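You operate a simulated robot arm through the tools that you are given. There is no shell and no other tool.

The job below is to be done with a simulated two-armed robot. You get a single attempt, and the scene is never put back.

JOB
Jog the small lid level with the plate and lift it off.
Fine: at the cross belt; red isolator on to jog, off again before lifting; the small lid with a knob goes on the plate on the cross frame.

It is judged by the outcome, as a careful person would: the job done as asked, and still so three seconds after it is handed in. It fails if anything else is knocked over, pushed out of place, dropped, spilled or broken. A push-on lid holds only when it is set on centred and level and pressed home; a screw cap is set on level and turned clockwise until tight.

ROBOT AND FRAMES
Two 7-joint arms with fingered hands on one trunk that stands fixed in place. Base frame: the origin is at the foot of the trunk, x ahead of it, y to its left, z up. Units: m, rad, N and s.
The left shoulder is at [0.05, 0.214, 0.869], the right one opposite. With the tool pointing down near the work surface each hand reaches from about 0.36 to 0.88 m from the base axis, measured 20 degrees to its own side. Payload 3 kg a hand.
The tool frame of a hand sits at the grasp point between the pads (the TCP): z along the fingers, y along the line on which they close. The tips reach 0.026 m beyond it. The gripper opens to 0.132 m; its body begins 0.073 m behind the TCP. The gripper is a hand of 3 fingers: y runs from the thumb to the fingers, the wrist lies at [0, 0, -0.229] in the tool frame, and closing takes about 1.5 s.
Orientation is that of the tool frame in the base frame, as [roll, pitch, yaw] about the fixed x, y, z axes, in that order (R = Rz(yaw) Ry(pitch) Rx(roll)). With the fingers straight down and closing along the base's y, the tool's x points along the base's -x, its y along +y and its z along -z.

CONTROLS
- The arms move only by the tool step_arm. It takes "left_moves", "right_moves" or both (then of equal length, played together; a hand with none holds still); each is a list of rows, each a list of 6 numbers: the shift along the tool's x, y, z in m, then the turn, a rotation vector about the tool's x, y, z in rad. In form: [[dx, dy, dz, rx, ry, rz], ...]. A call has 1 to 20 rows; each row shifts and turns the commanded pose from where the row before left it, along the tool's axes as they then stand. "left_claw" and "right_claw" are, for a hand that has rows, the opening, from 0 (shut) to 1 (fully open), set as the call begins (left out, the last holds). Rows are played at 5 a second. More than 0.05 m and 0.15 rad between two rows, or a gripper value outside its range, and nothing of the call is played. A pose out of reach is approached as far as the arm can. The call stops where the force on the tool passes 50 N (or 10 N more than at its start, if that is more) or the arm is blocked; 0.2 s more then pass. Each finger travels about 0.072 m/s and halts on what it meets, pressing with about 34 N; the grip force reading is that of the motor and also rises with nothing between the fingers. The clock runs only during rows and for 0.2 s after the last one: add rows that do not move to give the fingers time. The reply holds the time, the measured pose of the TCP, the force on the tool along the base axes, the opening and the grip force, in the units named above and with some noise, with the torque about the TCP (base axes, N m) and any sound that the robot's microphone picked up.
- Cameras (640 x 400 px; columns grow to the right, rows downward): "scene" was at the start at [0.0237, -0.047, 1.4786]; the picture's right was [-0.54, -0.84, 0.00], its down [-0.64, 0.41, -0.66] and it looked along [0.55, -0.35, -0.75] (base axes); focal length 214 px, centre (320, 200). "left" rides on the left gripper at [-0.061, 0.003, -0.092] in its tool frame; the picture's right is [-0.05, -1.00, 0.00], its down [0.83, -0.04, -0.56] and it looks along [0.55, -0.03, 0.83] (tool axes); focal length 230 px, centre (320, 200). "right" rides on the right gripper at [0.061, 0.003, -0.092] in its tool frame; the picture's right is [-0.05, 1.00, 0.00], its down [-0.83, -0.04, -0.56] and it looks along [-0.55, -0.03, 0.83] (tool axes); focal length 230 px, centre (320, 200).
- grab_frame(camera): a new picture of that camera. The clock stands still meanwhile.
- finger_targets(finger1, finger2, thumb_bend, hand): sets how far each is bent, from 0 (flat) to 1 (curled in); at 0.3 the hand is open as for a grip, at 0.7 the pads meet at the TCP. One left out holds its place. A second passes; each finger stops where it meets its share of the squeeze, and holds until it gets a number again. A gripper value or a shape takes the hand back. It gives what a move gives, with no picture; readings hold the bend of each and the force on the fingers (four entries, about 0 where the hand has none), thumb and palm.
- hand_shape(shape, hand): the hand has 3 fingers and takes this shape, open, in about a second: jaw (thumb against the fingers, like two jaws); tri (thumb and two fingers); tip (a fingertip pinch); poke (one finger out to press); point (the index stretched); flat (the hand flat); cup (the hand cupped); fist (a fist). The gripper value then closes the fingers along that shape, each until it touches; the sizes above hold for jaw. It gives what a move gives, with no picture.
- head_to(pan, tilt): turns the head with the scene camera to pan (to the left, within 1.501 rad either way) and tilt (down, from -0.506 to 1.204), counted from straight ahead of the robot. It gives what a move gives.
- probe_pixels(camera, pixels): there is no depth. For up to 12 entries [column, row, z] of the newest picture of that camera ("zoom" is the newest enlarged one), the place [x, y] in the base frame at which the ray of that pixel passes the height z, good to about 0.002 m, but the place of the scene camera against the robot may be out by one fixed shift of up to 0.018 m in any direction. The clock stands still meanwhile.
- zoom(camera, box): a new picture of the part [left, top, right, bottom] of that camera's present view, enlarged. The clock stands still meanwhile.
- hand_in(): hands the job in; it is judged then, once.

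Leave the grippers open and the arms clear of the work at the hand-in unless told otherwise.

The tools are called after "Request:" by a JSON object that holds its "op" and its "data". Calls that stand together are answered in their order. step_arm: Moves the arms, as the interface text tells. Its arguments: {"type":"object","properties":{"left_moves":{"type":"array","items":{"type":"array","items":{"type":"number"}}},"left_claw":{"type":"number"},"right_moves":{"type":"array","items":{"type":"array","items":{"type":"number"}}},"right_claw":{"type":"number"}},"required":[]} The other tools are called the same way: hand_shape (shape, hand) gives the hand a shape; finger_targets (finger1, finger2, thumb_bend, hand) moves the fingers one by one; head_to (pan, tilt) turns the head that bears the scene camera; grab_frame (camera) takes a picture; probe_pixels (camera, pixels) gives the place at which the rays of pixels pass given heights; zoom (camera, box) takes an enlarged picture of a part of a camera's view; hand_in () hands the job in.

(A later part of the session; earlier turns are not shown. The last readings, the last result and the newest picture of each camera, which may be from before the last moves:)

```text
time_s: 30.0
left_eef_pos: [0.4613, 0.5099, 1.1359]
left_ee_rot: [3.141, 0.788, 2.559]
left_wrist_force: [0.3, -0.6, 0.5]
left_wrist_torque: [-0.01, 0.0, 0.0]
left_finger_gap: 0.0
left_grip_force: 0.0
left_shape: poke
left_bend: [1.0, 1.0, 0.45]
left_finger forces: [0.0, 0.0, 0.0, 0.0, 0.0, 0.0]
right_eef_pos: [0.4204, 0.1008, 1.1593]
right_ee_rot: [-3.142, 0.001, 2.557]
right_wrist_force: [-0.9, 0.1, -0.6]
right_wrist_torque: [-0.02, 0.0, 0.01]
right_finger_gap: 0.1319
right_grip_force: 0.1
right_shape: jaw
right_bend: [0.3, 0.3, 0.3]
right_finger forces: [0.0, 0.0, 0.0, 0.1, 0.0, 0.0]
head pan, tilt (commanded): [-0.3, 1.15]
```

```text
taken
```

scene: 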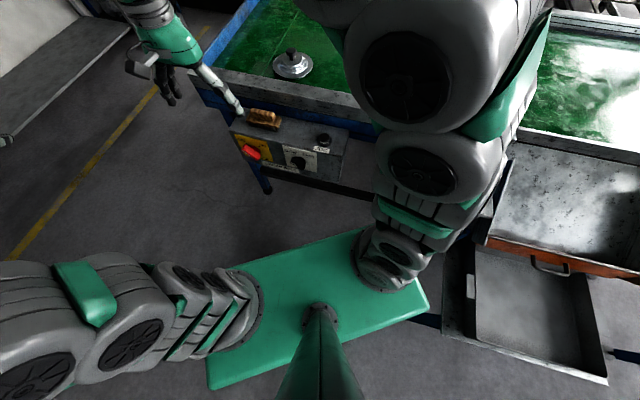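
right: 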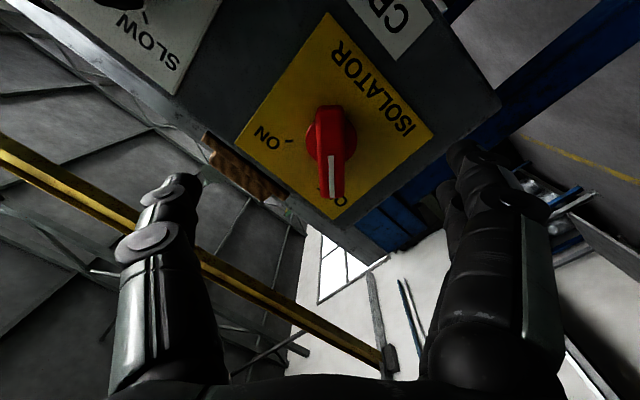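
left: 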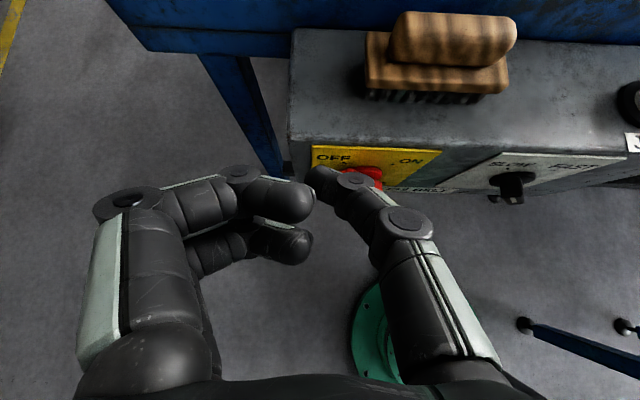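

The right arm came back cleanly. I'll return it to the right side along its earlier path.

Request:
{"op": "step_arm", "data": {"right_moves": [[0, 0, 0, 0, 0, -0.118], [0, 0, 0, 0, 0, -0.118], [0, 0, 0, 0, 0, -0.118], [-0.0129, -0.0444, 0, 0, 0, 0], [-0.0129, -0.0444, 0, 0, 0, 0], [-0.0129, -0.0444, 0, 0, 0, 0], [-0.0129, -0.0444, 0, 0, 0, 0], [-0.0129, -0.0444, 0, 0, 0, 0], [-0.0129, -0.0444, 0, 0, 0, 0], [-0.0129, -0.0444, 0, 0, 0, 0], [-0.0129, -0.0444, 0, 0, 0, 0], [-0.0129, -0.0444, 0, 0, 0, 0], [-0.0129, -0.0444, 0, 0, 0, 0], [-0.0129, -0.0444, 0, 0, 0, 0], [-0.0129, -0.0444, 0, 0, 0, 0], [-0.0129, -0.0444, 0, 0, 0, 0], [-0.0129, -0.0444, 0, 0, 0, 0], [0, 0, 0, 0, 0, 0]]}}

Request:
{"op": "hand_shape", "data": {"shape": "point", "hand": "left"}}

Request:
{"op": "grab_frame", "data": {"camera": "left"}}

Request:
{"op": "grab_frame", "data": {"camera": "scene"}}

```text
time_s: 33.8
left_eef_pos: [0.4621, 0.5099, 1.1347]
left_ee_rot: [3.141, 0.788, 2.558]
left_wrist_force: [-0.7, 0.7, -0.3]
left_wrist_torque: [-0.04, 0.02, 0.01]
left_finger_gap: 0.0001
left_grip_force: 0.1
left_shape: poke
left_bend: [1.0, 1.0, 0.45]
left_finger forces: [0.1, 0.0, 0.0, 0.0, 0.1, 0.1]
right_eef_pos: [0.4551, -0.5447, 1.1637]
right_ee_rot: [-3.141, 0.001, 2.913]
right_wrist_force: [0.7, -1.0, -0.1]
right_wrist_torque: [0.0, -0.02, 0.01]
right_finger_gap: 0.1319
right_grip_force: 0.1
right_shape: jaw
right_bend: [0.3, 0.3, 0.3]
right_finger forces: [0.1, 0.1, 0.1, 0.1, 0.0, 0.0]
head pan, tilt (commanded): [-0.3, 1.15]
```

```text
time_s: 34.7
left_eef_pos: [0.4623, 0.5104, 1.1357]
left_ee_rot: [3.141, 0.787, 2.559]
left_wrist_force: [0.6, 0.0, 0.0]
left_wrist_torque: [-0.01, 0.0, -0.03]
left_finger_gap: 0.0
left_grip_force: 0.1
left_shape: point
left_bend: [0.24, 1.0, 0.48]
left_finger forces: [0.0, 0.0, 0.0, 0.0, 0.0, 0.0]
right_eef_pos: [0.4549, -0.5433, 1.1614]
right_ee_rot: [-3.141, 0.001, 2.91]
right_wrist_force: [0.4, -0.7, 0.2]
right_wrist_torque: [0.01, 0.01, 0.01]
right_finger_gap: 0.1321
right_grip_force: 0.0
right_shape: jaw
right_bend: [0.3, 0.3, 0.3]
right_finger forces: [0.1, 0.0, 0.0, 0.1, 0.0, 0.0]
head pan, tilt (commanded): [-0.3, 1.15]
```

```text
taken
```

left: 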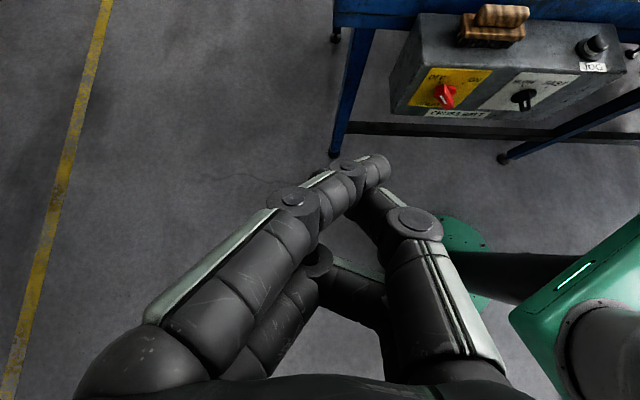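

```text
taken
```

scene: 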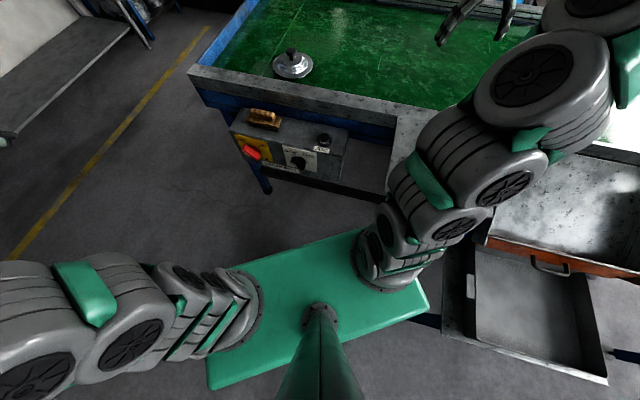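

The point shape makes the index slant across, which is poor for pushing sideways. I'll try jaw shape instead, with only finger1 left straight and finger2 and the thumb curled, and look at it.

Request:
{"op": "hand_shape", "data": {"shape": "jaw", "hand": "left"}}

Request:
{"op": "finger_targets", "data": {"hand": "left", "finger1": 0.3, "finger2": 1.0, "thumb_bend": 1.0}}

Request:
{"op": "grab_frame", "data": {"camera": "left"}}

```text
time_s: 35.6
left_eef_pos: [0.4621, 0.5096, 1.136]
left_ee_rot: [-3.14, 0.787, 2.559]
left_wrist_force: [0.4, -0.6, -0.3]
left_wrist_torque: [-0.01, 0.0, 0.0]
left_finger_gap: 0.0947
left_grip_force: 0.0
left_shape: jaw
left_bend: [0.3, 0.78, 0.3]
left_finger forces: [0.0, 0.0, 0.0, 0.0, 0.0, 0.0]
right_eef_pos: [0.4547, -0.5448, 1.1621]
right_ee_rot: [3.141, -0.001, 2.911]
right_wrist_force: [-0.8, 0.2, -0.2]
right_wrist_torque: [-0.03, -0.03, -0.02]
right_finger_gap: 0.1319
right_grip_force: 0.0
right_shape: jaw
right_bend: [0.3, 0.3, 0.3]
right_finger forces: [0.0, 0.0, 0.0, 0.0, 0.0, 0.0]
head pan, tilt (commanded): [-0.3, 1.15]
```

```text
time_s: 36.6
left_eef_pos: [0.4614, 0.5108, 1.1357]
left_ee_rot: [3.141, 0.787, 2.559]
left_wrist_force: [-0.4, 0.0, 0.5]
left_wrist_torque: [-0.01, 0.01, -0.03]
left_finger_gap: 0.0459
left_grip_force: 0.2
left_shape: fingers
left_bend: [0.3, 1.0, 0.96]
left_finger forces: [0.0, 0.0, 0.0, 0.0, 0.0, 0.1]
right_eef_pos: [0.4546, -0.5441, 1.162]
right_ee_rot: [3.141, 0.0, 2.913]
right_wrist_force: [0.2, 1.2, 0.6]
right_wrist_torque: [0.0, -0.01, -0.02]
right_finger_gap: 0.1323
right_grip_force: 0.1
right_shape: jaw
right_bend: [0.3, 0.3, 0.3]
right_finger forces: [0.0, 0.0, 0.0, 0.0, 0.1, 0.0]
head pan, tilt (commanded): [-0.3, 1.15]
```

```text
taken
```

left: 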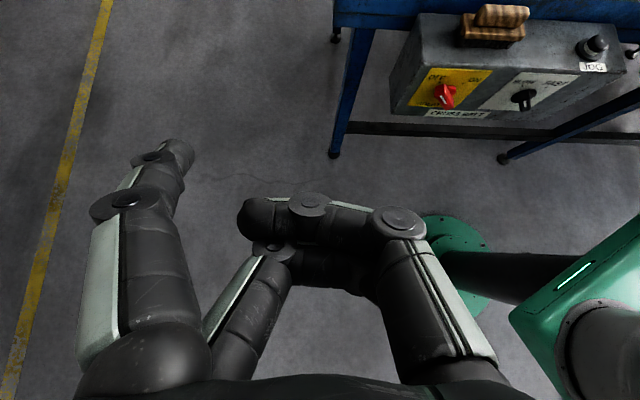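

Finger1 now stands straight, with its tip at about (180,150), and the others are curled behind it. I'll tilt the left hand to 70° down and carry it at z 1.13 to a point in front of and above the isolator.

Request:
{"op": "step_arm", "data": {"left_moves": [[0, 0, 0, 0, 0.145, 0], [0, 0, 0, 0, 0.145, 0], [0, 0, 0, 0, 0.146, 0], [-0.028, -0.0327, 0.0102, 0, 0, 0], [-0.028, -0.0327, 0.0102, 0, 0, 0], [-0.028, -0.0327, 0.0102, 0, 0, 0], [-0.028, -0.0327, 0.0102, 0, 0, 0], [-0.028, -0.0327, 0.0102, 0, 0, 0], [-0.028, -0.0327, 0.0102, 0, 0, 0], [-0.028, -0.0327, 0.0102, 0, 0, 0], [-0.028, -0.0327, 0.0102, 0, 0, 0], [-0.028, -0.0327, 0.0102, 0, 0, 0], [0, 0, 0, 0, 0, 0]]}}

Request:
{"op": "grab_frame", "data": {"camera": "left"}}

Request:
{"op": "grab_frame", "data": {"camera": "scene"}}

```text
time_s: 39.4
left_eef_pos: [0.5226, 0.1179, 1.1365]
left_ee_rot: [-3.141, 0.35, 2.558]
left_wrist_force: [0.8, -0.2, -0.5]
left_wrist_torque: [0.01, 0.02, 0.02]
left_finger_gap: 0.046
left_grip_force: 0.1
left_shape: fingers
left_bend: [0.3, 1.0, 0.96]
left_finger forces: [0.0, 0.0, 0.0, 0.1, 0.1, 0.0]
right_eef_pos: [0.4549, -0.5426, 1.1624]
right_ee_rot: [3.14, 0.001, 2.911]
right_wrist_force: [0.4, 0.0, -0.4]
right_wrist_torque: [0.03, -0.01, -0.03]
right_finger_gap: 0.1319
right_grip_force: 0.0
right_shape: jaw
right_bend: [0.3, 0.3, 0.3]
right_finger forces: [0.0, 0.1, 0.0, 0.0, 0.0, 0.0]
head pan, tilt (commanded): [-0.3, 1.15]
```

```text
taken
```

left: 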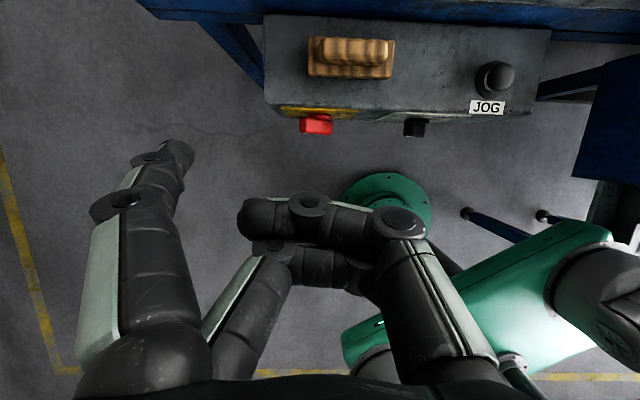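

```text
taken
```

scene: 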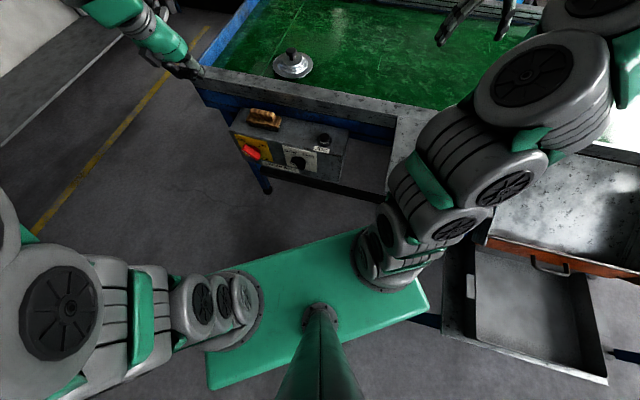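

The top view from the left camera shows the handle at (316,126), JOG at (496,75) and the brush at (350,57). I'll probe these for accurate positions.

Request:
{"op": "probe_pixels", "data": {"camera": "left", "pixels": [[316, 126, 0.775], [316, 126, 0.8], [350, 80, 0.87], [308, 76, 0.87], [395, 78, 0.87], [498, 74, 0.875], [490, 82, 0.857], [265, 104, 0.855], [525, 118, 0.855], [415, 128, 0.8]]}}

Request:
{"op": "zoom", "data": {"camera": "left", "box": [220, 0, 580, 180]}}

```text
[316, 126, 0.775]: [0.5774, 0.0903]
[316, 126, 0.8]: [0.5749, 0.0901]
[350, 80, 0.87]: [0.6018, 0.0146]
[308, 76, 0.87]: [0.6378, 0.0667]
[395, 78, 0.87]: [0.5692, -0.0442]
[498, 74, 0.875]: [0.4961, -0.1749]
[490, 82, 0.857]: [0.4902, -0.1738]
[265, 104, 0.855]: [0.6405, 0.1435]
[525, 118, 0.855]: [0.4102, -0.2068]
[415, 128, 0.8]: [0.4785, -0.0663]
```

```text
1.78 times, centred on (400, 90) of left
```

zoom: 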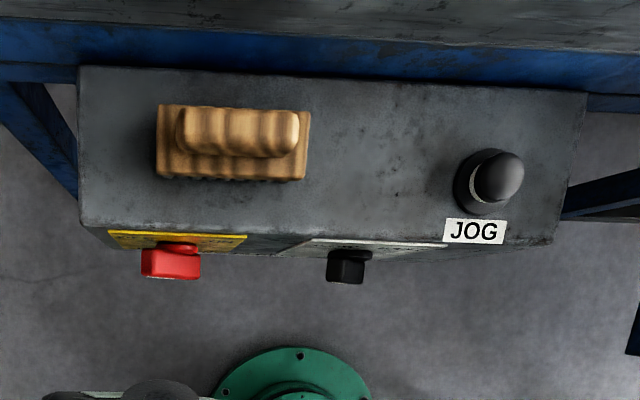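

Both hand cameras agree with each other if the box top is at z 0.84, so the scene camera is off by about +0.015 in y. The handle front is at n 0.432, the face at 0.455, the hub at z 0.774, and the brush front at n 0.495, so the hand will clear the brush. I'll lower the left hand straight down to z 0.85.

Request:
{"op": "step_arm", "data": {"left_moves": [[0.0141, 0, 0.0387, 0, 0, 0], [0.0141, 0, 0.0387, 0, 0, 0], [0.0141, 0, 0.0387, 0, 0, 0], [0.0141, 0, 0.0387, 0, 0, 0], [0.0141, 0, 0.0387, 0, 0, 0], [0.0141, 0, 0.0387, 0, 0, 0], [0.0141, 0, 0.0387, 0, 0, 0], [0, 0, 0, 0, 0, 0]]}}

Request:
{"op": "grab_frame", "data": {"camera": "left"}}

Request:
{"op": "grab_frame", "data": {"camera": "scene"}}

```text
time_s: 41.2
left_eef_pos: [0.5244, 0.1158, 0.8468]
left_ee_rot: [-3.141, 0.352, 2.557]
left_wrist_force: [0.6, 0.9, -0.7]
left_wrist_torque: [-0.02, -0.02, 0.01]
left_finger_gap: 0.046
left_grip_force: 0.1
left_shape: fingers
left_bend: [0.3, 1.0, 0.96]
left_finger forces: [0.1, 0.0, 0.1, 0.0, 0.0, 0.1]
right_eef_pos: [0.4551, -0.5447, 1.1635]
right_ee_rot: [-3.14, -0.001, 2.911]
right_wrist_force: [0.3, 0.5, 0.4]
right_wrist_torque: [0.02, -0.01, 0.01]
right_finger_gap: 0.1318
right_grip_force: 0.0
right_shape: jaw
right_bend: [0.3, 0.3, 0.3]
right_finger forces: [0.0, 0.0, 0.0, 0.0, 0.0, 0.1]
head pan, tilt (commanded): [-0.3, 1.15]
```

```text
taken
```

left: 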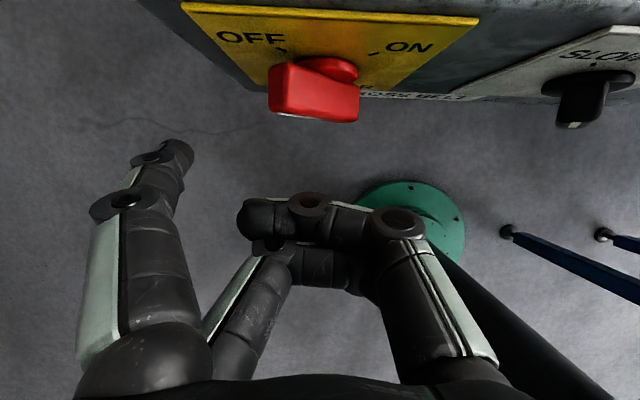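

```text
taken
```

scene: 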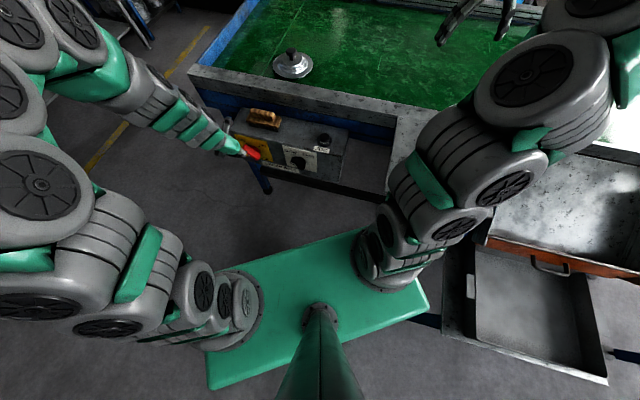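

The hand reached z 0.847 in front of the handle. The bar's left end is at about u -0.418, n 0.42 to 0.44, and finger1's tip is about 3 cm left of it. I'll move finger1 down and forward so its tip comes level with the upper half of the bar, still to its left.

Request:
{"op": "step_arm", "data": {"left_moves": [[-0.0046, 0, 0.0176, 0, 0, 0], [-0.0046, 0, 0.0176, 0, 0, 0], [-0.0046, 0, 0.0176, 0, 0, 0], [0, 0, 0, 0, 0, 0]]}}

Request:
{"op": "grab_frame", "data": {"camera": "left"}}

Request:
{"op": "zoom", "data": {"camera": "scene", "box": [190, 80, 350, 210]}}

```text
time_s: 42.2
left_eef_pos: [0.5499, 0.102, 0.8047]
left_ee_rot: [3.141, 0.352, 2.56]
left_wrist_force: [-0.3, 0.0, -0.2]
left_wrist_torque: [0.01, 0.0, 0.0]
left_finger_gap: 0.0459
left_grip_force: 0.1
left_shape: fingers
left_bend: [0.3, 1.0, 0.96]
left_finger forces: [0.1, 0.1, 0.0, 0.0, 0.1, 0.1]
right_eef_pos: [0.4541, -0.5436, 1.1624]
right_ee_rot: [-3.141, 0.0, 2.912]
right_wrist_force: [-0.2, 0.2, -0.5]
right_wrist_torque: [-0.01, 0.01, 0.0]
right_finger_gap: 0.132
right_grip_force: 0.0
right_shape: jaw
right_bend: [0.3, 0.3, 0.3]
right_finger forces: [0.0, 0.0, 0.0, 0.0, 0.0, 0.0]
head pan, tilt (commanded): [-0.3, 1.15]
```

```text
taken
```

left: 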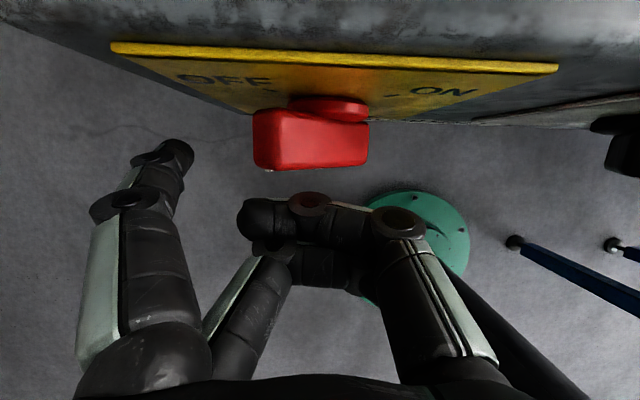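

```text
3.08 times, centred on (270, 145) of scene
```

zoom: 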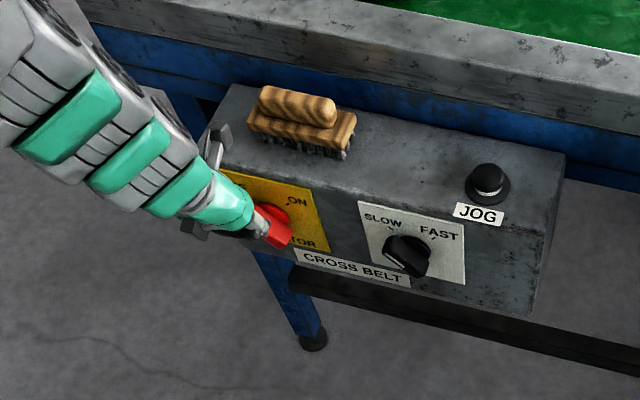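

Finger1 is left of the bar by about 3.4 cm and at the right depth. The bar's left edge is at column 255 and the fingertip at column 185. I'll slide right slowly toward the bar and watch the force.

Request:
{"op": "step_arm", "data": {"left_moves": [[0, -0.01, 0, 0, 0, 0], [0, -0.01, 0, 0, 0, 0], [0, -0.01, 0, 0, 0, 0], [0, -0.005, 0, 0, 0, 0], [0, -0.005, 0, 0, 0, 0]]}}

Request:
{"op": "grab_frame", "data": {"camera": "left"}}

```text
time_s: 43.4
left_eef_pos: [0.5288, 0.0678, 0.8073]
left_ee_rot: [3.14, 0.35, 2.557]
left_wrist_force: [2.6, 2.9, -0.2]
left_wrist_torque: [0.06, -0.06, 0.03]
left_finger_gap: 0.0503
left_grip_force: 1.8
left_shape: fingers
left_bend: [0.24, 1.0, 0.96]
left_finger forces: [4.4, 0.0, 0.0, 0.0, 0.0, 0.0]
right_eef_pos: [0.4551, -0.5439, 1.1625]
right_ee_rot: [-3.141, 0.001, 2.912]
right_wrist_force: [0.1, -1.0, -0.5]
right_wrist_torque: [0.0, 0.0, 0.02]
right_finger_gap: 0.132
right_grip_force: 0.1
right_shape: jaw
right_bend: [0.3, 0.3, 0.3]
right_finger forces: [0.1, 0.0, 0.0, 0.0, 0.0, 0.0]
head pan, tilt (commanded): [-0.3, 1.15]
```

```text
taken
```

left: 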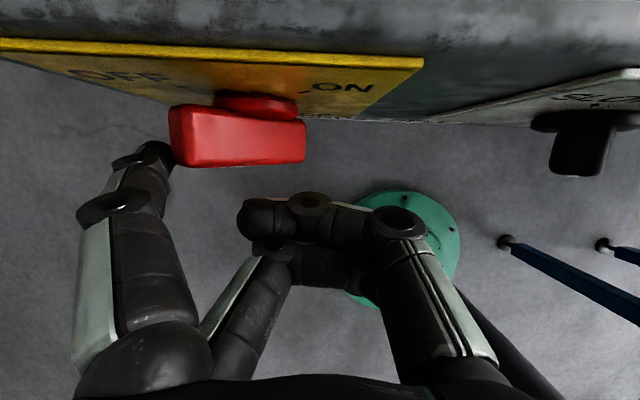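

Contact is made: finger1 reads 4.4 N and has been bent back slightly. I'll keep pushing right in small steps.

Request:
{"op": "step_arm", "data": {"left_moves": [[0, -0.005, 0, 0, 0, 0], [0, -0.005, 0, 0, 0, 0], [0, -0.005, 0, 0, 0, 0], [0, 0, 0, 0, 0, 0]]}}

Request:
{"op": "grab_frame", "data": {"camera": "left"}}

```text
time_s: 44.4
left_eef_pos: [0.5206, 0.0548, 0.8078]
left_ee_rot: [3.139, 0.35, 2.555]
left_wrist_force: [10.0, 4.4, 5.5]
left_wrist_torque: [0.37, -0.38, -0.31]
left_finger_gap: 0.057
left_grip_force: 5.6
left_shape: fingers
left_bend: [0.15, 1.0, 0.96]
left_finger forces: [11.4, 0.1, 0.0, 0.0, 0.0, 0.0]
right_eef_pos: [0.4552, -0.5441, 1.1626]
right_ee_rot: [-3.141, 0.0, 2.911]
right_wrist_force: [0.1, 0.1, 0.3]
right_wrist_torque: [0.01, 0.03, 0.02]
right_finger_gap: 0.1322
right_grip_force: 0.1
right_shape: jaw
right_bend: [0.3, 0.3, 0.3]
right_finger forces: [0.0, 0.0, 0.0, 0.0, 0.0, 0.0]
head pan, tilt (commanded): [-0.3, 1.15]
```

```text
taken
```

left: 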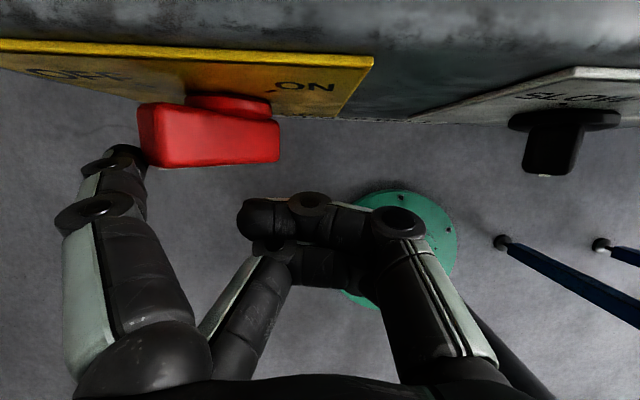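

The finger is being bent back (bend 0.15 at 11 N) while the bar has barely moved. I'll have finger1 curl actively toward the bar, so its own motor pushes the end to the right.

Request:
{"op": "finger_targets", "data": {"hand": "left", "finger1": 0.55}}

Request:
{"op": "grab_frame", "data": {"camera": "left"}}

```text
time_s: 45.4
left_eef_pos: [0.5201, 0.0561, 0.8068]
left_ee_rot: [-3.141, 0.349, 2.56]
left_wrist_force: [7.6, 9.3, 6.4]
left_wrist_torque: [0.48, -0.39, 0.11]
left_finger_gap: 0.0572
left_grip_force: 6.0
left_shape: fingers
left_bend: [0.16, 1.0, 0.96]
left_finger forces: [13.2, 0.0, 0.1, 0.1, 0.0, 0.0]
right_eef_pos: [0.4555, -0.5434, 1.1623]
right_ee_rot: [-3.141, 0.0, 2.91]
right_wrist_force: [-0.1, 0.2, 0.3]
right_wrist_torque: [0.04, -0.02, 0.0]
right_finger_gap: 0.1322
right_grip_force: 0.1
right_shape: jaw
right_bend: [0.3, 0.3, 0.3]
right_finger forces: [0.1, 0.0, 0.1, 0.0, 0.0, 0.0]
head pan, tilt (commanded): [-0.3, 1.15]
```

```text
taken
```

left: 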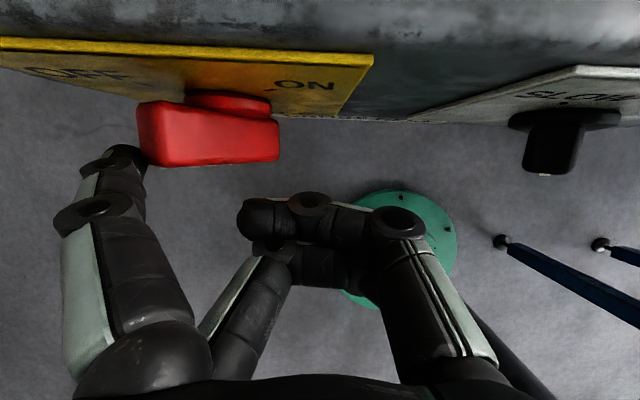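

One finger's motor gives only about 13 N, which isn't enough. Pushing along the tool's x axis instead would load the finger sideways, where it can't flex. I'll release, back the hand off left and up, then turn it so the straight fingers lie on the panel side and the palm on the robot side.

Request:
{"op": "finger_targets", "data": {"hand": "left", "finger1": 0.3}}

Request:
{"op": "step_arm", "data": {"left_moves": [[0, 0.015, 0, 0, 0, 0], [0, 0.02, 0, 0, 0, 0], [0, 0.02, 0, 0, 0, 0], [0.0046, 0, -0.0176, 0, 0, 0], [0.0046, 0, -0.0176, 0, 0, 0], [0.0046, 0, -0.0176, 0, 0, 0], [-0.0141, 0, -0.0387, 0, 0, 0], [-0.0141, 0, -0.0387, 0, 0, 0], [-0.0141, 0, -0.0387, 0, 0, 0], [-0.0141, 0, -0.0387, 0, 0, 0], [0, 0, 0, 0, 0, 0]]}}

Request:
{"op": "zoom", "data": {"camera": "scene", "box": [190, 80, 350, 210]}}

```text
time_s: 46.4
left_eef_pos: [0.5206, 0.0562, 0.806]
left_ee_rot: [3.14, 0.352, 2.559]
left_wrist_force: [3.3, 6.7, 2.8]
left_wrist_torque: [0.25, -0.18, 0.12]
left_finger_gap: 0.0579
left_grip_force: 3.5
left_shape: fingers
left_bend: [0.14, 1.0, 0.96]
left_finger forces: [8.0, 0.0, 0.1, 0.0, 0.0, 0.0]
right_eef_pos: [0.4548, -0.5434, 1.1613]
right_ee_rot: [3.141, -0.001, 2.912]
right_wrist_force: [-0.1, -0.3, -0.3]
right_wrist_torque: [0.01, -0.02, 0.03]
right_finger_gap: 0.132
right_grip_force: 0.1
right_shape: jaw
right_bend: [0.3, 0.3, 0.3]
right_finger forces: [0.0, 0.1, 0.0, 0.1, 0.1, 0.0]
head pan, tilt (commanded): [-0.3, 1.15]
```

```text
time_s: 48.8
left_eef_pos: [0.5247, 0.1166, 1.018]
left_ee_rot: [-3.141, 0.351, 2.559]
left_wrist_force: [-0.5, 0.9, 0.4]
left_wrist_torque: [0.01, 0.03, -0.01]
left_finger_gap: 0.0479
left_grip_force: 0.0
left_shape: fingers
left_bend: [0.28, 1.0, 0.96]
left_finger forces: [0.1, 0.0, 0.1, 0.0, 0.1, 0.0]
right_eef_pos: [0.4557, -0.5442, 1.1624]
right_ee_rot: [3.141, -0.001, 2.913]
right_wrist_force: [0.8, -0.3, 0.2]
right_wrist_torque: [0.01, 0.0, 0.0]
right_finger_gap: 0.132
right_grip_force: 0.0
right_shape: jaw
right_bend: [0.3, 0.3, 0.3]
right_finger forces: [0.0, 0.0, 0.0, 0.0, 0.0, 0.0]
head pan, tilt (commanded): [-0.3, 1.15]
```

```text
3.08 times, centred on (270, 145) of scene
```

zoom: 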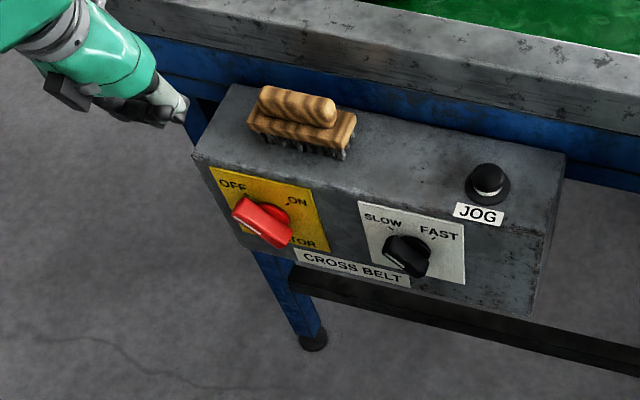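

The handle is still at OFF and nothing else has moved. I'll extend finger2 too, keep the thumb curled, bring the left hand vertical and yaw it 90° so the fingers face the panel side.

Request:
{"op": "finger_targets", "data": {"hand": "left", "finger1": 0.3, "finger2": 0.3, "thumb_bend": 1.0}}

Request:
{"op": "step_arm", "data": {"left_moves": [[0, 0, 0, 0, 0.117, 0], [0, 0, 0, 0, 0.117, 0], [0, 0, 0, 0, 0.116, 0], [0, 0, 0, 0, 0, 0.1428], [0, 0, 0, 0, 0, 0.1428], [0, 0, 0, 0, 0, 0.1428], [0, 0, 0, 0, 0, 0.1428], [0, 0, 0, 0, 0, 0.1428], [0, 0, 0, 0, 0, 0.1428], [0, 0, 0, 0, 0, 0.1428], [0, 0, 0, 0, 0, 0.1428], [0, 0, 0, 0, 0, 0.1428], [0, 0, 0, 0, 0, 0.1428], [0, 0, 0, 0, 0, 0.1428], [0, 0, 0, 0, 0, 0]]}}

Request:
{"op": "grab_frame", "data": {"camera": "left"}}

Request:
{"op": "grab_frame", "data": {"camera": "scene"}}

```text
time_s: 49.8
left_eef_pos: [0.5238, 0.1182, 1.0153]
left_ee_rot: [-3.141, 0.35, 2.559]
left_wrist_force: [0.2, 0.0, -0.5]
left_wrist_torque: [-0.01, 0.03, 0.03]
left_finger_gap: 0.0467
left_grip_force: 0.0
left_shape: fingers
left_bend: [0.3, 0.99, 0.95]
left_finger forces: [0.0, 0.0, 0.0, 0.1, 0.0, 0.1]
right_eef_pos: [0.4555, -0.5439, 1.1614]
right_ee_rot: [-3.141, 0.0, 2.912]
right_wrist_force: [0.2, 0.1, -0.4]
right_wrist_torque: [-0.02, 0.01, 0.01]
right_finger_gap: 0.1321
right_grip_force: 0.2
right_shape: jaw
right_bend: [0.3, 0.3, 0.3]
right_finger forces: [0.1, 0.1, 0.1, 0.1, 0.0, 0.1]
head pan, tilt (commanded): [-0.3, 1.15]
```

```text
time_s: 53.0
left_eef_pos: [0.5233, 0.1185, 1.015]
left_ee_rot: [-3.141, 0.001, 0.986]
left_wrist_force: [-0.2, 0.0, 0.0]
left_wrist_torque: [0.01, 0.03, -0.01]
left_finger_gap: 0.0469
left_grip_force: 0.0
left_shape: fingers
left_bend: [0.3, 0.99, 0.95]
left_finger forces: [0.0, 0.1, 0.1, 0.0, 0.0, 0.0]
right_eef_pos: [0.4551, -0.5438, 1.1614]
right_ee_rot: [-3.141, 0.0, 2.912]
right_wrist_force: [0.1, -0.3, -0.6]
right_wrist_torque: [-0.03, -0.01, 0.01]
right_finger_gap: 0.1319
right_grip_force: 0.1
right_shape: jaw
right_bend: [0.3, 0.3, 0.3]
right_finger forces: [0.0, 0.1, 0.0, 0.1, 0.0, 0.0]
head pan, tilt (commanded): [-0.3, 1.15]
```

```text
taken
```

left: 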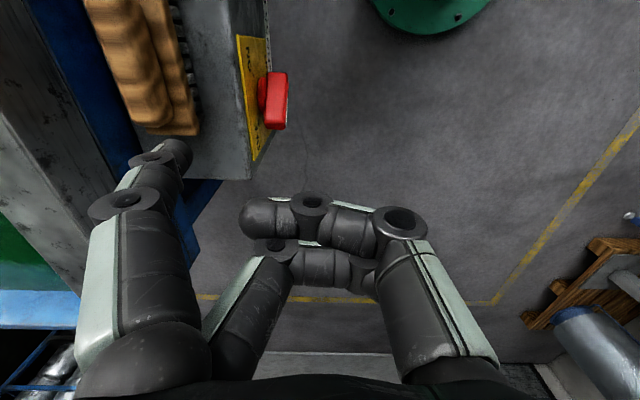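

```text
taken
```

scene: 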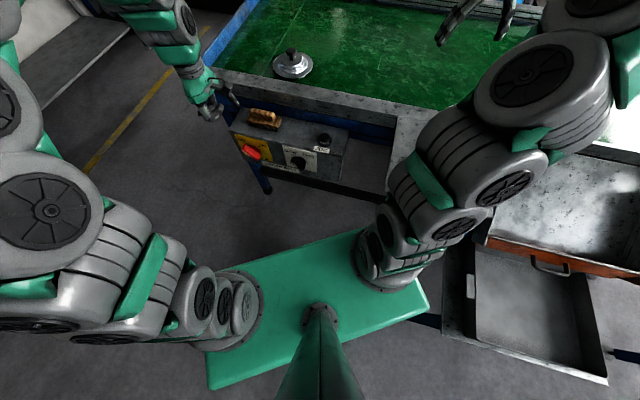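

The hand is vertical and turned, and the left camera now gives a side view with finger1 at the left and the handle at (273,100). I'll shift left of the handle and then lower finger1 in front of the panel, left of the bar.

Request:
{"op": "step_arm", "data": {"left_moves": [[0.0375, -0.0077, 0, 0, 0, 0], [0.0375, -0.0077, 0, 0, 0, 0], [0, 0, 0.04, 0, 0, 0], [0, 0, 0.04, 0, 0, 0], [0, 0, 0.04, 0, 0, 0], [0, 0, 0.04, 0, 0, 0], [0, 0, 0.026, 0, 0, 0], [0, 0, 0, 0, 0, 0]]}}

Request:
{"op": "grab_frame", "data": {"camera": "left"}}

Request:
{"op": "zoom", "data": {"camera": "scene", "box": [190, 80, 350, 210]}}

```text
time_s: 54.8
left_eef_pos: [0.5543, 0.1905, 0.828]
left_ee_rot: [3.14, 0.0, 0.986]
left_wrist_force: [-0.1, -0.2, -0.9]
left_wrist_torque: [-0.01, 0.0, -0.02]
left_finger_gap: 0.0466
left_grip_force: 0.1
left_shape: fingers
left_bend: [0.3, 0.99, 0.95]
left_finger forces: [0.0, 0.1, 0.0, 0.0, 0.1, 0.0]
right_eef_pos: [0.4553, -0.5436, 1.1624]
right_ee_rot: [-3.14, -0.001, 2.911]
right_wrist_force: [0.0, 0.1, -0.3]
right_wrist_torque: [-0.04, 0.01, 0.02]
right_finger_gap: 0.1322
right_grip_force: 0.0
right_shape: jaw
right_bend: [0.3, 0.3, 0.3]
right_finger forces: [0.0, 0.1, 0.0, 0.1, 0.0, 0.0]
head pan, tilt (commanded): [-0.3, 1.15]
```

```text
taken
```

left: 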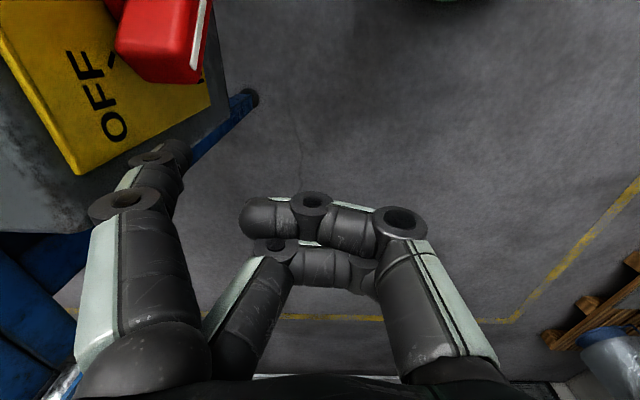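

```text
3.08 times, centred on (270, 145) of scene
```

zoom: 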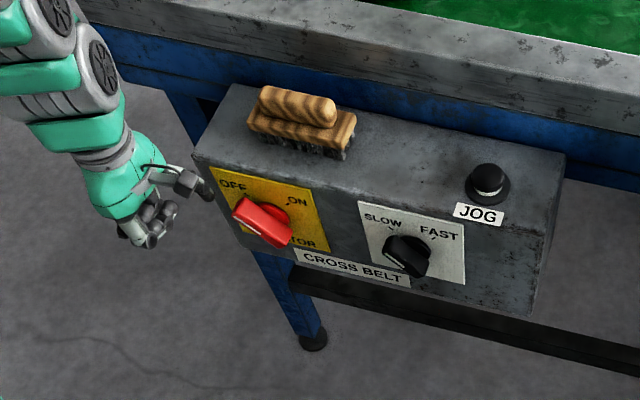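

Finger1 is about 2 cm left of the bar with no contact force. I'll lower it 19 mm to the right height, then push right in small steps.

Request:
{"op": "step_arm", "data": {"left_moves": [[0, 0, 0.019, 0, 0, 0], [-0.01, 0, 0, 0, 0, 0], [-0.008, 0, 0, 0, 0, 0], [-0.005, 0, 0, 0, 0, 0], [-0.005, 0, 0, 0, 0, 0], [-0.005, 0, 0, 0, 0, 0], [0, 0, 0, 0, 0, 0]]}}

Request:
{"op": "grab_frame", "data": {"camera": "left"}}

Request:
{"op": "zoom", "data": {"camera": "scene", "box": [190, 80, 350, 210]}}

```text
time_s: 56.4
left_eef_pos: [0.535, 0.1607, 0.8115]
left_ee_rot: [-3.142, 0.0, 0.985]
left_wrist_force: [2.2, 5.6, 6.4]
left_wrist_torque: [-0.37, -0.31, 0.44]
left_finger_gap: 0.0482
left_grip_force: 3.5
left_shape: fingers
left_bend: [0.29, 0.99, 0.95]
left_finger forces: [7.4, 0.0, 0.0, 0.1, 0.0, 0.1]
right_eef_pos: [0.4548, -0.5449, 1.1623]
right_ee_rot: [3.14, -0.001, 2.91]
right_wrist_force: [0.3, 0.1, -1.0]
right_wrist_torque: [-0.02, 0.03, 0.02]
right_finger_gap: 0.1321
right_grip_force: 0.0
right_shape: jaw
right_bend: [0.3, 0.3, 0.3]
right_finger forces: [0.1, 0.1, 0.1, 0.0, 0.0, 0.0]
head pan, tilt (commanded): [-0.3, 1.15]
```

```text
taken
```

left: 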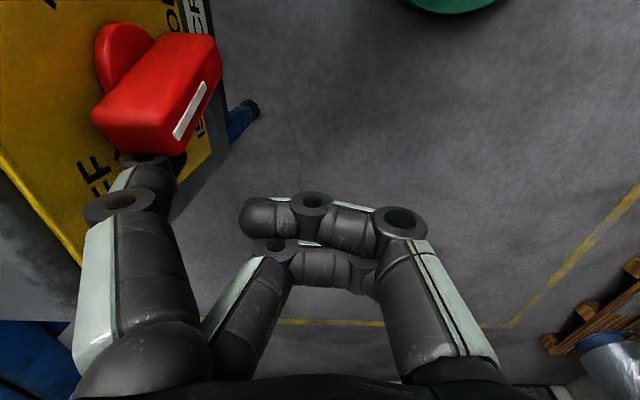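

```text
3.08 times, centred on (270, 145) of scene
```

zoom: 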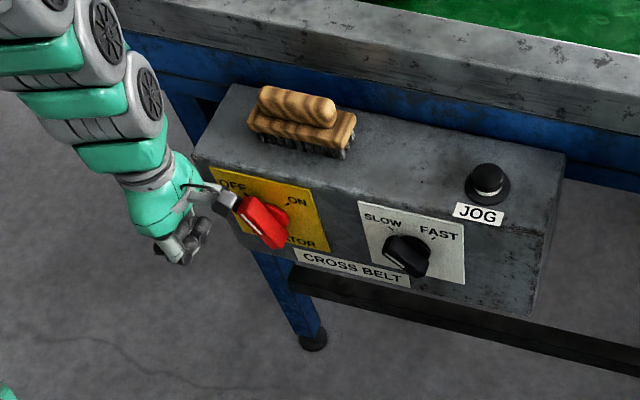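

The finger now bears on the bar and the bar looks slightly steeper in the scene view. I'll continue the push.

Request:
{"op": "step_arm", "data": {"left_moves": [[-0.005, 0, 0, 0, 0, 0], [-0.005, 0, 0, 0, 0, 0], [-0.005, 0, 0, 0, 0, 0], [0, 0, 0, 0, 0, 0]]}}

Request:
{"op": "grab_frame", "data": {"camera": "left"}}

Request:
{"op": "zoom", "data": {"camera": "scene", "box": [190, 80, 350, 210]}}

```text
time_s: 57.4
left_eef_pos: [0.5267, 0.1492, 0.8101]
left_ee_rot: [3.14, 0.0, 0.986]
left_wrist_force: [-0.3, 0.3, 0.3]
left_wrist_torque: [0.01, -0.03, -0.01]
left_finger_gap: 0.0468
left_grip_force: 0.3
left_shape: fingers
left_bend: [0.29, 0.99, 0.95]
left_finger forces: [0.2, 0.1, 0.0, 0.0, 0.0, 0.0]
right_eef_pos: [0.4554, -0.5444, 1.1626]
right_ee_rot: [3.142, -0.001, 2.912]
right_wrist_force: [0.8, 0.3, 0.6]
right_wrist_torque: [0.01, 0.0, 0.0]
right_finger_gap: 0.1318
right_grip_force: 0.0
right_shape: jaw
right_bend: [0.3, 0.3, 0.3]
right_finger forces: [0.0, 0.0, 0.1, 0.0, 0.1, 0.0]
head pan, tilt (commanded): [-0.3, 1.15]
```

```text
taken
```

left: 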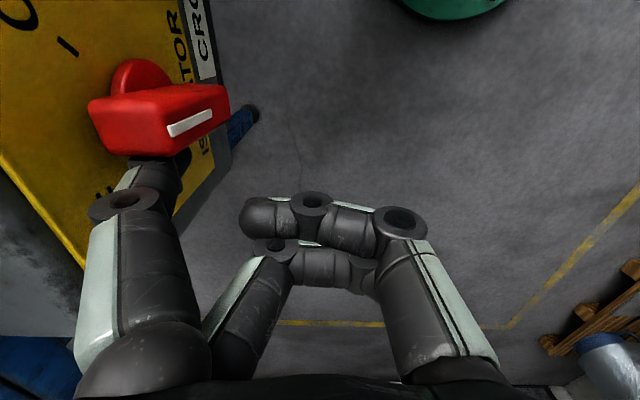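

```text
3.08 times, centred on (270, 145) of scene
```

zoom: 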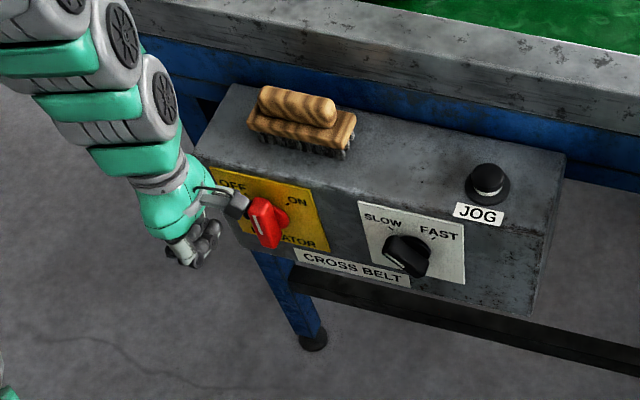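

The bar is now about vertical. I'll keep pushing right while rising, so the fingertip follows the upper half of the bar round to ON.

Request:
{"op": "step_arm", "data": {"left_moves": [[-0.005, 0, -0.0035, 0, 0, 0], [-0.005, 0, -0.0035, 0, 0, 0], [-0.005, 0, -0.0035, 0, 0, 0], [-0.005, 0, -0.003, 0, 0, 0], [0, 0, 0, 0, 0, 0]]}}

Request:
{"op": "grab_frame", "data": {"camera": "left"}}

Request:
{"op": "zoom", "data": {"camera": "scene", "box": [190, 80, 350, 210]}}

```text
time_s: 58.6
left_eef_pos: [0.5152, 0.1324, 0.8232]
left_ee_rot: [-3.141, 0.0, 0.987]
left_wrist_force: [0.3, -0.5, 0.7]
left_wrist_torque: [0.03, 0.05, 0.02]
left_finger_gap: 0.0469
left_grip_force: 0.0
left_shape: fingers
left_bend: [0.3, 0.99, 0.95]
left_finger forces: [0.0, 0.1, 0.0, 0.1, 0.0, 0.0]
right_eef_pos: [0.4543, -0.5451, 1.161]
right_ee_rot: [-3.141, 0.001, 2.912]
right_wrist_force: [0.6, 0.4, -1.3]
right_wrist_torque: [0.0, -0.04, 0.01]
right_finger_gap: 0.1318
right_grip_force: 0.1
right_shape: jaw
right_bend: [0.3, 0.3, 0.3]
right_finger forces: [0.0, 0.0, 0.0, 0.1, 0.0, 0.1]
head pan, tilt (commanded): [-0.3, 1.15]
```

```text
taken
```

left: 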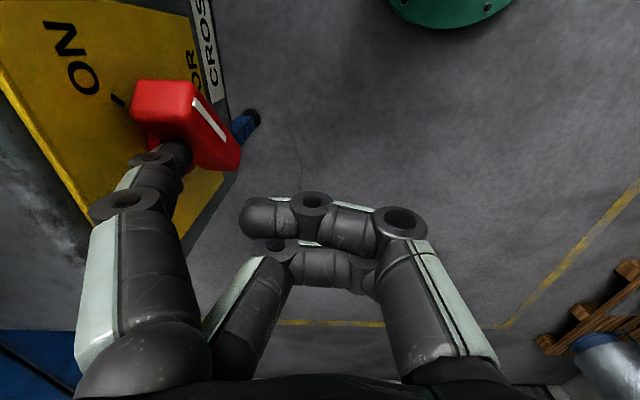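

```text
3.08 times, centred on (270, 145) of scene
```

zoom: 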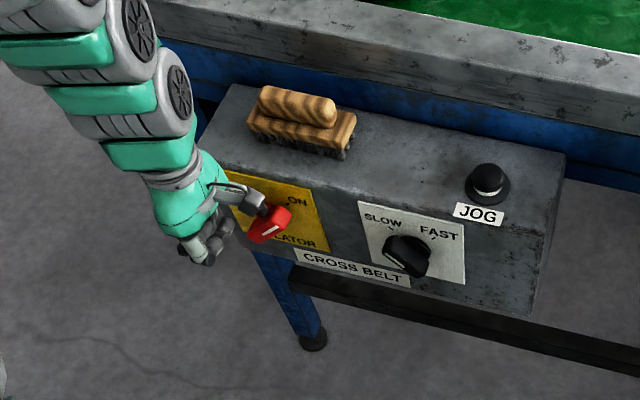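

The bar now leans from upper right to lower left, pointing at ON, with no force on the finger. I'll back the finger off left and up, then inspect.

Request:
{"op": "step_arm", "data": {"left_moves": [[0.01, 0, -0.01, 0, 0, 0], [0.01, -0.01, -0.02, 0, 0, 0], [0, -0.01, -0.04, 0, 0, 0], [0, -0.01, -0.04, 0, 0, 0], [0, 0, -0.04, 0, 0, 0], [0, 0, -0.04, 0, 0, 0], [0, 0, 0, 0, 0, 0]]}}

Request:
{"op": "zoom", "data": {"camera": "scene", "box": [210, 100, 350, 190]}}

Request:
{"op": "grab_frame", "data": {"camera": "scene"}}

```text
time_s: 60.2
left_eef_pos: [0.5027, 0.1624, 1.0145]
left_ee_rot: [-3.141, -0.001, 0.987]
left_wrist_force: [-0.1, 0.4, 0.3]
left_wrist_torque: [-0.03, 0.01, 0.01]
left_finger_gap: 0.0464
left_grip_force: 0.0
left_shape: fingers
left_bend: [0.3, 0.99, 0.95]
left_finger forces: [0.0, 0.1, 0.0, 0.1, 0.0, 0.1]
right_eef_pos: [0.4545, -0.544, 1.1625]
right_ee_rot: [-3.141, 0.0, 2.912]
right_wrist_force: [0.4, 0.8, -0.3]
right_wrist_torque: [0.0, 0.0, -0.02]
right_finger_gap: 0.132
right_grip_force: 0.0
right_shape: jaw
right_bend: [0.3, 0.3, 0.3]
right_finger forces: [0.0, 0.1, 0.1, 0.1, 0.0, 0.1]
head pan, tilt (commanded): [-0.3, 1.15]
```

```text
4.44 times, centred on (280, 145) of scene
```

zoom: 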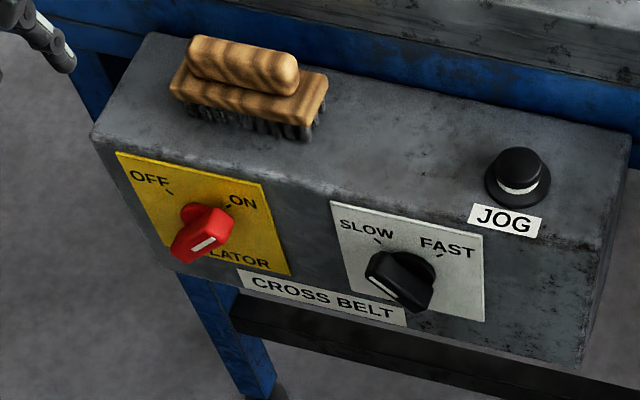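

```text
taken
```

scene: 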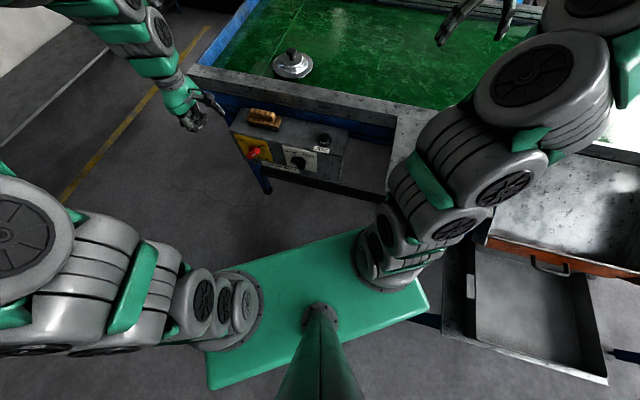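

The isolator now reads ON. Next is JOG at about (0.490,-0.178). I'll carry the left hand over at z 1.015 so finger1 hovers above the button, then look.

Request:
{"op": "step_arm", "data": {"left_moves": [[-0.0392, 0.0147, 0, 0, 0, 0], [-0.0392, 0.0147, 0, 0, 0, 0], [-0.0392, 0.0147, 0, 0, 0, 0], [-0.0392, 0.0147, 0, 0, 0, 0], [-0.0392, 0.0147, 0, 0, 0, 0], [-0.0392, 0.0147, 0, 0, 0, 0], [-0.0392, 0.0147, 0, 0, 0, 0], [0, 0, 0, 0, 0, 0]]}}

Request:
{"op": "grab_frame", "data": {"camera": "left"}}

Request:
{"op": "grab_frame", "data": {"camera": "scene"}}

Request:
{"op": "grab_frame", "data": {"camera": "right"}}

```text
time_s: 62.0
left_eef_pos: [0.4347, -0.1213, 1.0134]
left_ee_rot: [3.141, 0.0, 0.987]
left_wrist_force: [-0.2, -0.8, -0.9]
left_wrist_torque: [-0.01, 0.0, 0.01]
left_finger_gap: 0.0463
left_grip_force: 0.0
left_shape: fingers
left_bend: [0.3, 0.99, 0.95]
left_finger forces: [0.0, 0.0, 0.1, 0.0, 0.0, 0.0]
right_eef_pos: [0.4548, -0.5437, 1.1623]
right_ee_rot: [3.142, 0.0, 2.911]
right_wrist_force: [-0.8, -0.8, 0.0]
right_wrist_torque: [-0.02, 0.0, 0.02]
right_finger_gap: 0.132
right_grip_force: 0.1
right_shape: jaw
right_bend: [0.3, 0.3, 0.3]
right_finger forces: [0.0, 0.1, 0.0, 0.1, 0.0, 0.0]
head pan, tilt (commanded): [-0.3, 1.15]
```

```text
taken
```

left: 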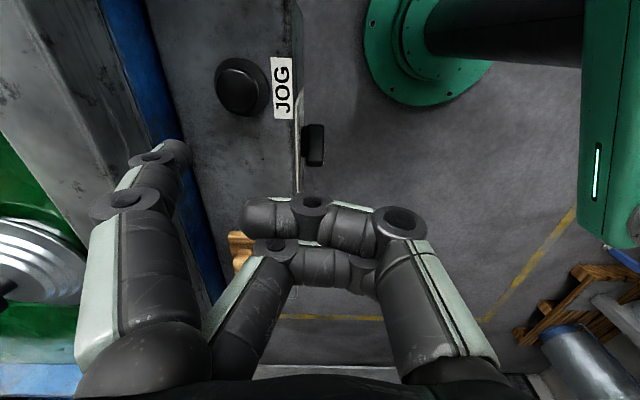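

```text
taken
```

scene: 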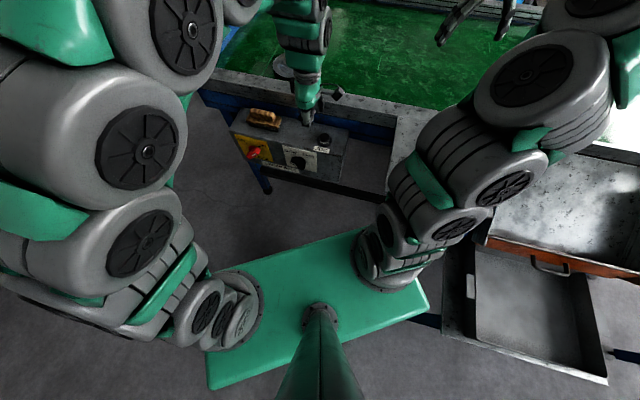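

```text
taken
```

right: 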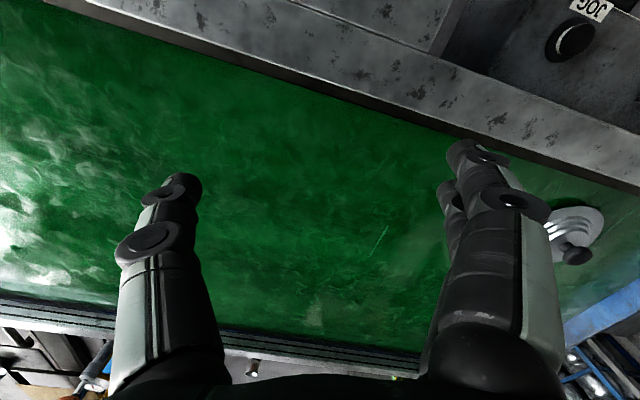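

JOG appears at (242,87) in the left view. I'll probe it at its likely heights from both hand cameras.

Request:
{"op": "probe_pixels", "data": {"camera": "left", "pixels": [[242, 86, 0.84], [242, 86, 0.86], [242, 86, 0.87], [242, 86, 0.88]]}}

Request:
{"op": "probe_pixels", "data": {"camera": "right", "pixels": [[572, 40, 0.84], [572, 40, 0.86], [572, 40, 0.87], [572, 40, 0.88]]}}

Request:
{"op": "zoom", "data": {"camera": "left", "box": [140, 20, 340, 180]}}

Request:
{"op": "zoom", "data": {"camera": "right", "box": [480, 0, 640, 100]}}

```text
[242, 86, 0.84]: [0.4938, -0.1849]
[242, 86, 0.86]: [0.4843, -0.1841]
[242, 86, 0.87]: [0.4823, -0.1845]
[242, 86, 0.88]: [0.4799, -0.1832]
```

```text
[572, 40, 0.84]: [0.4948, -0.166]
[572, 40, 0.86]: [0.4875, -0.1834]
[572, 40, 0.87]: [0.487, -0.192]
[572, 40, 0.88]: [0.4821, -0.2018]
```

```text
2.50 times, centred on (240, 100) of left
```

zoom: 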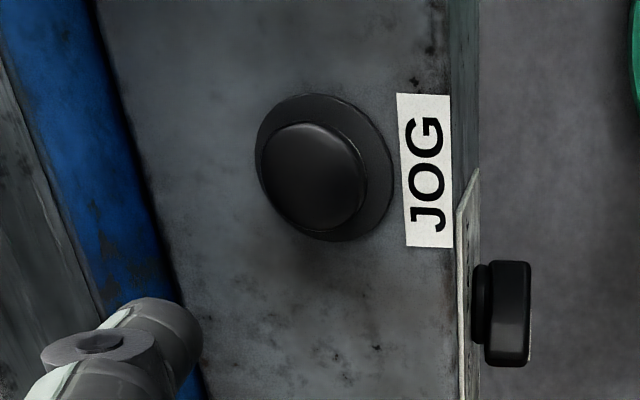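

```text
4.00 times, centred on (560, 50) of right
```

zoom: 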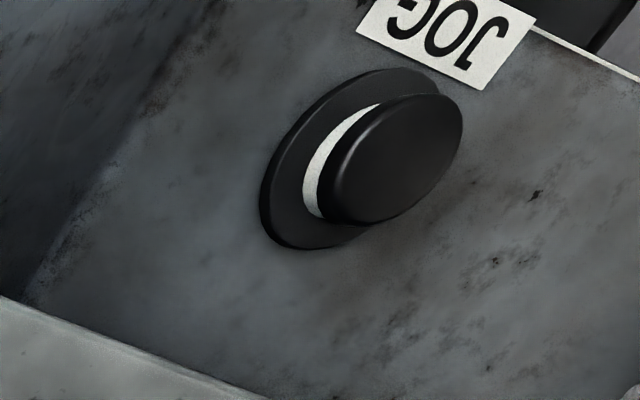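

In the zooms the cap centre is at left (237,91) and right (578,40), and its base disc at left (241.6,86.8) and right (567.5,40). I'll probe both to fix the cap height and centre.

Request:
{"op": "probe_pixels", "data": {"camera": "left", "pixels": [[237.2, 90.8, 0.86], [237.2, 90.8, 0.87], [237.2, 90.8, 0.88], [237.2, 90.8, 0.89], [241.6, 86.8, 0.84], [241.6, 86.8, 0.85]]}}

Request:
{"op": "probe_pixels", "data": {"camera": "right", "pixels": [[578, 40, 0.86], [578, 40, 0.87], [578, 40, 0.88], [578, 40, 0.89], [567.5, 40, 0.84], [567.5, 40, 0.85]]}}

```text
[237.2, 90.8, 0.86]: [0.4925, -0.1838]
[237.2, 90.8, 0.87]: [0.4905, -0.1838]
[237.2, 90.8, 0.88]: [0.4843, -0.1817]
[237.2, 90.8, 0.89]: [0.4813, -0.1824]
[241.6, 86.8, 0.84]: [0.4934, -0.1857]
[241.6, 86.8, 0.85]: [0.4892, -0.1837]
```

```text
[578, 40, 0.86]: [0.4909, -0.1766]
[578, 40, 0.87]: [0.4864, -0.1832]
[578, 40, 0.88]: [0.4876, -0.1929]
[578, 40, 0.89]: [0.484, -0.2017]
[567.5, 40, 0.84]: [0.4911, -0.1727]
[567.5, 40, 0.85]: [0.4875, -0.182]
```

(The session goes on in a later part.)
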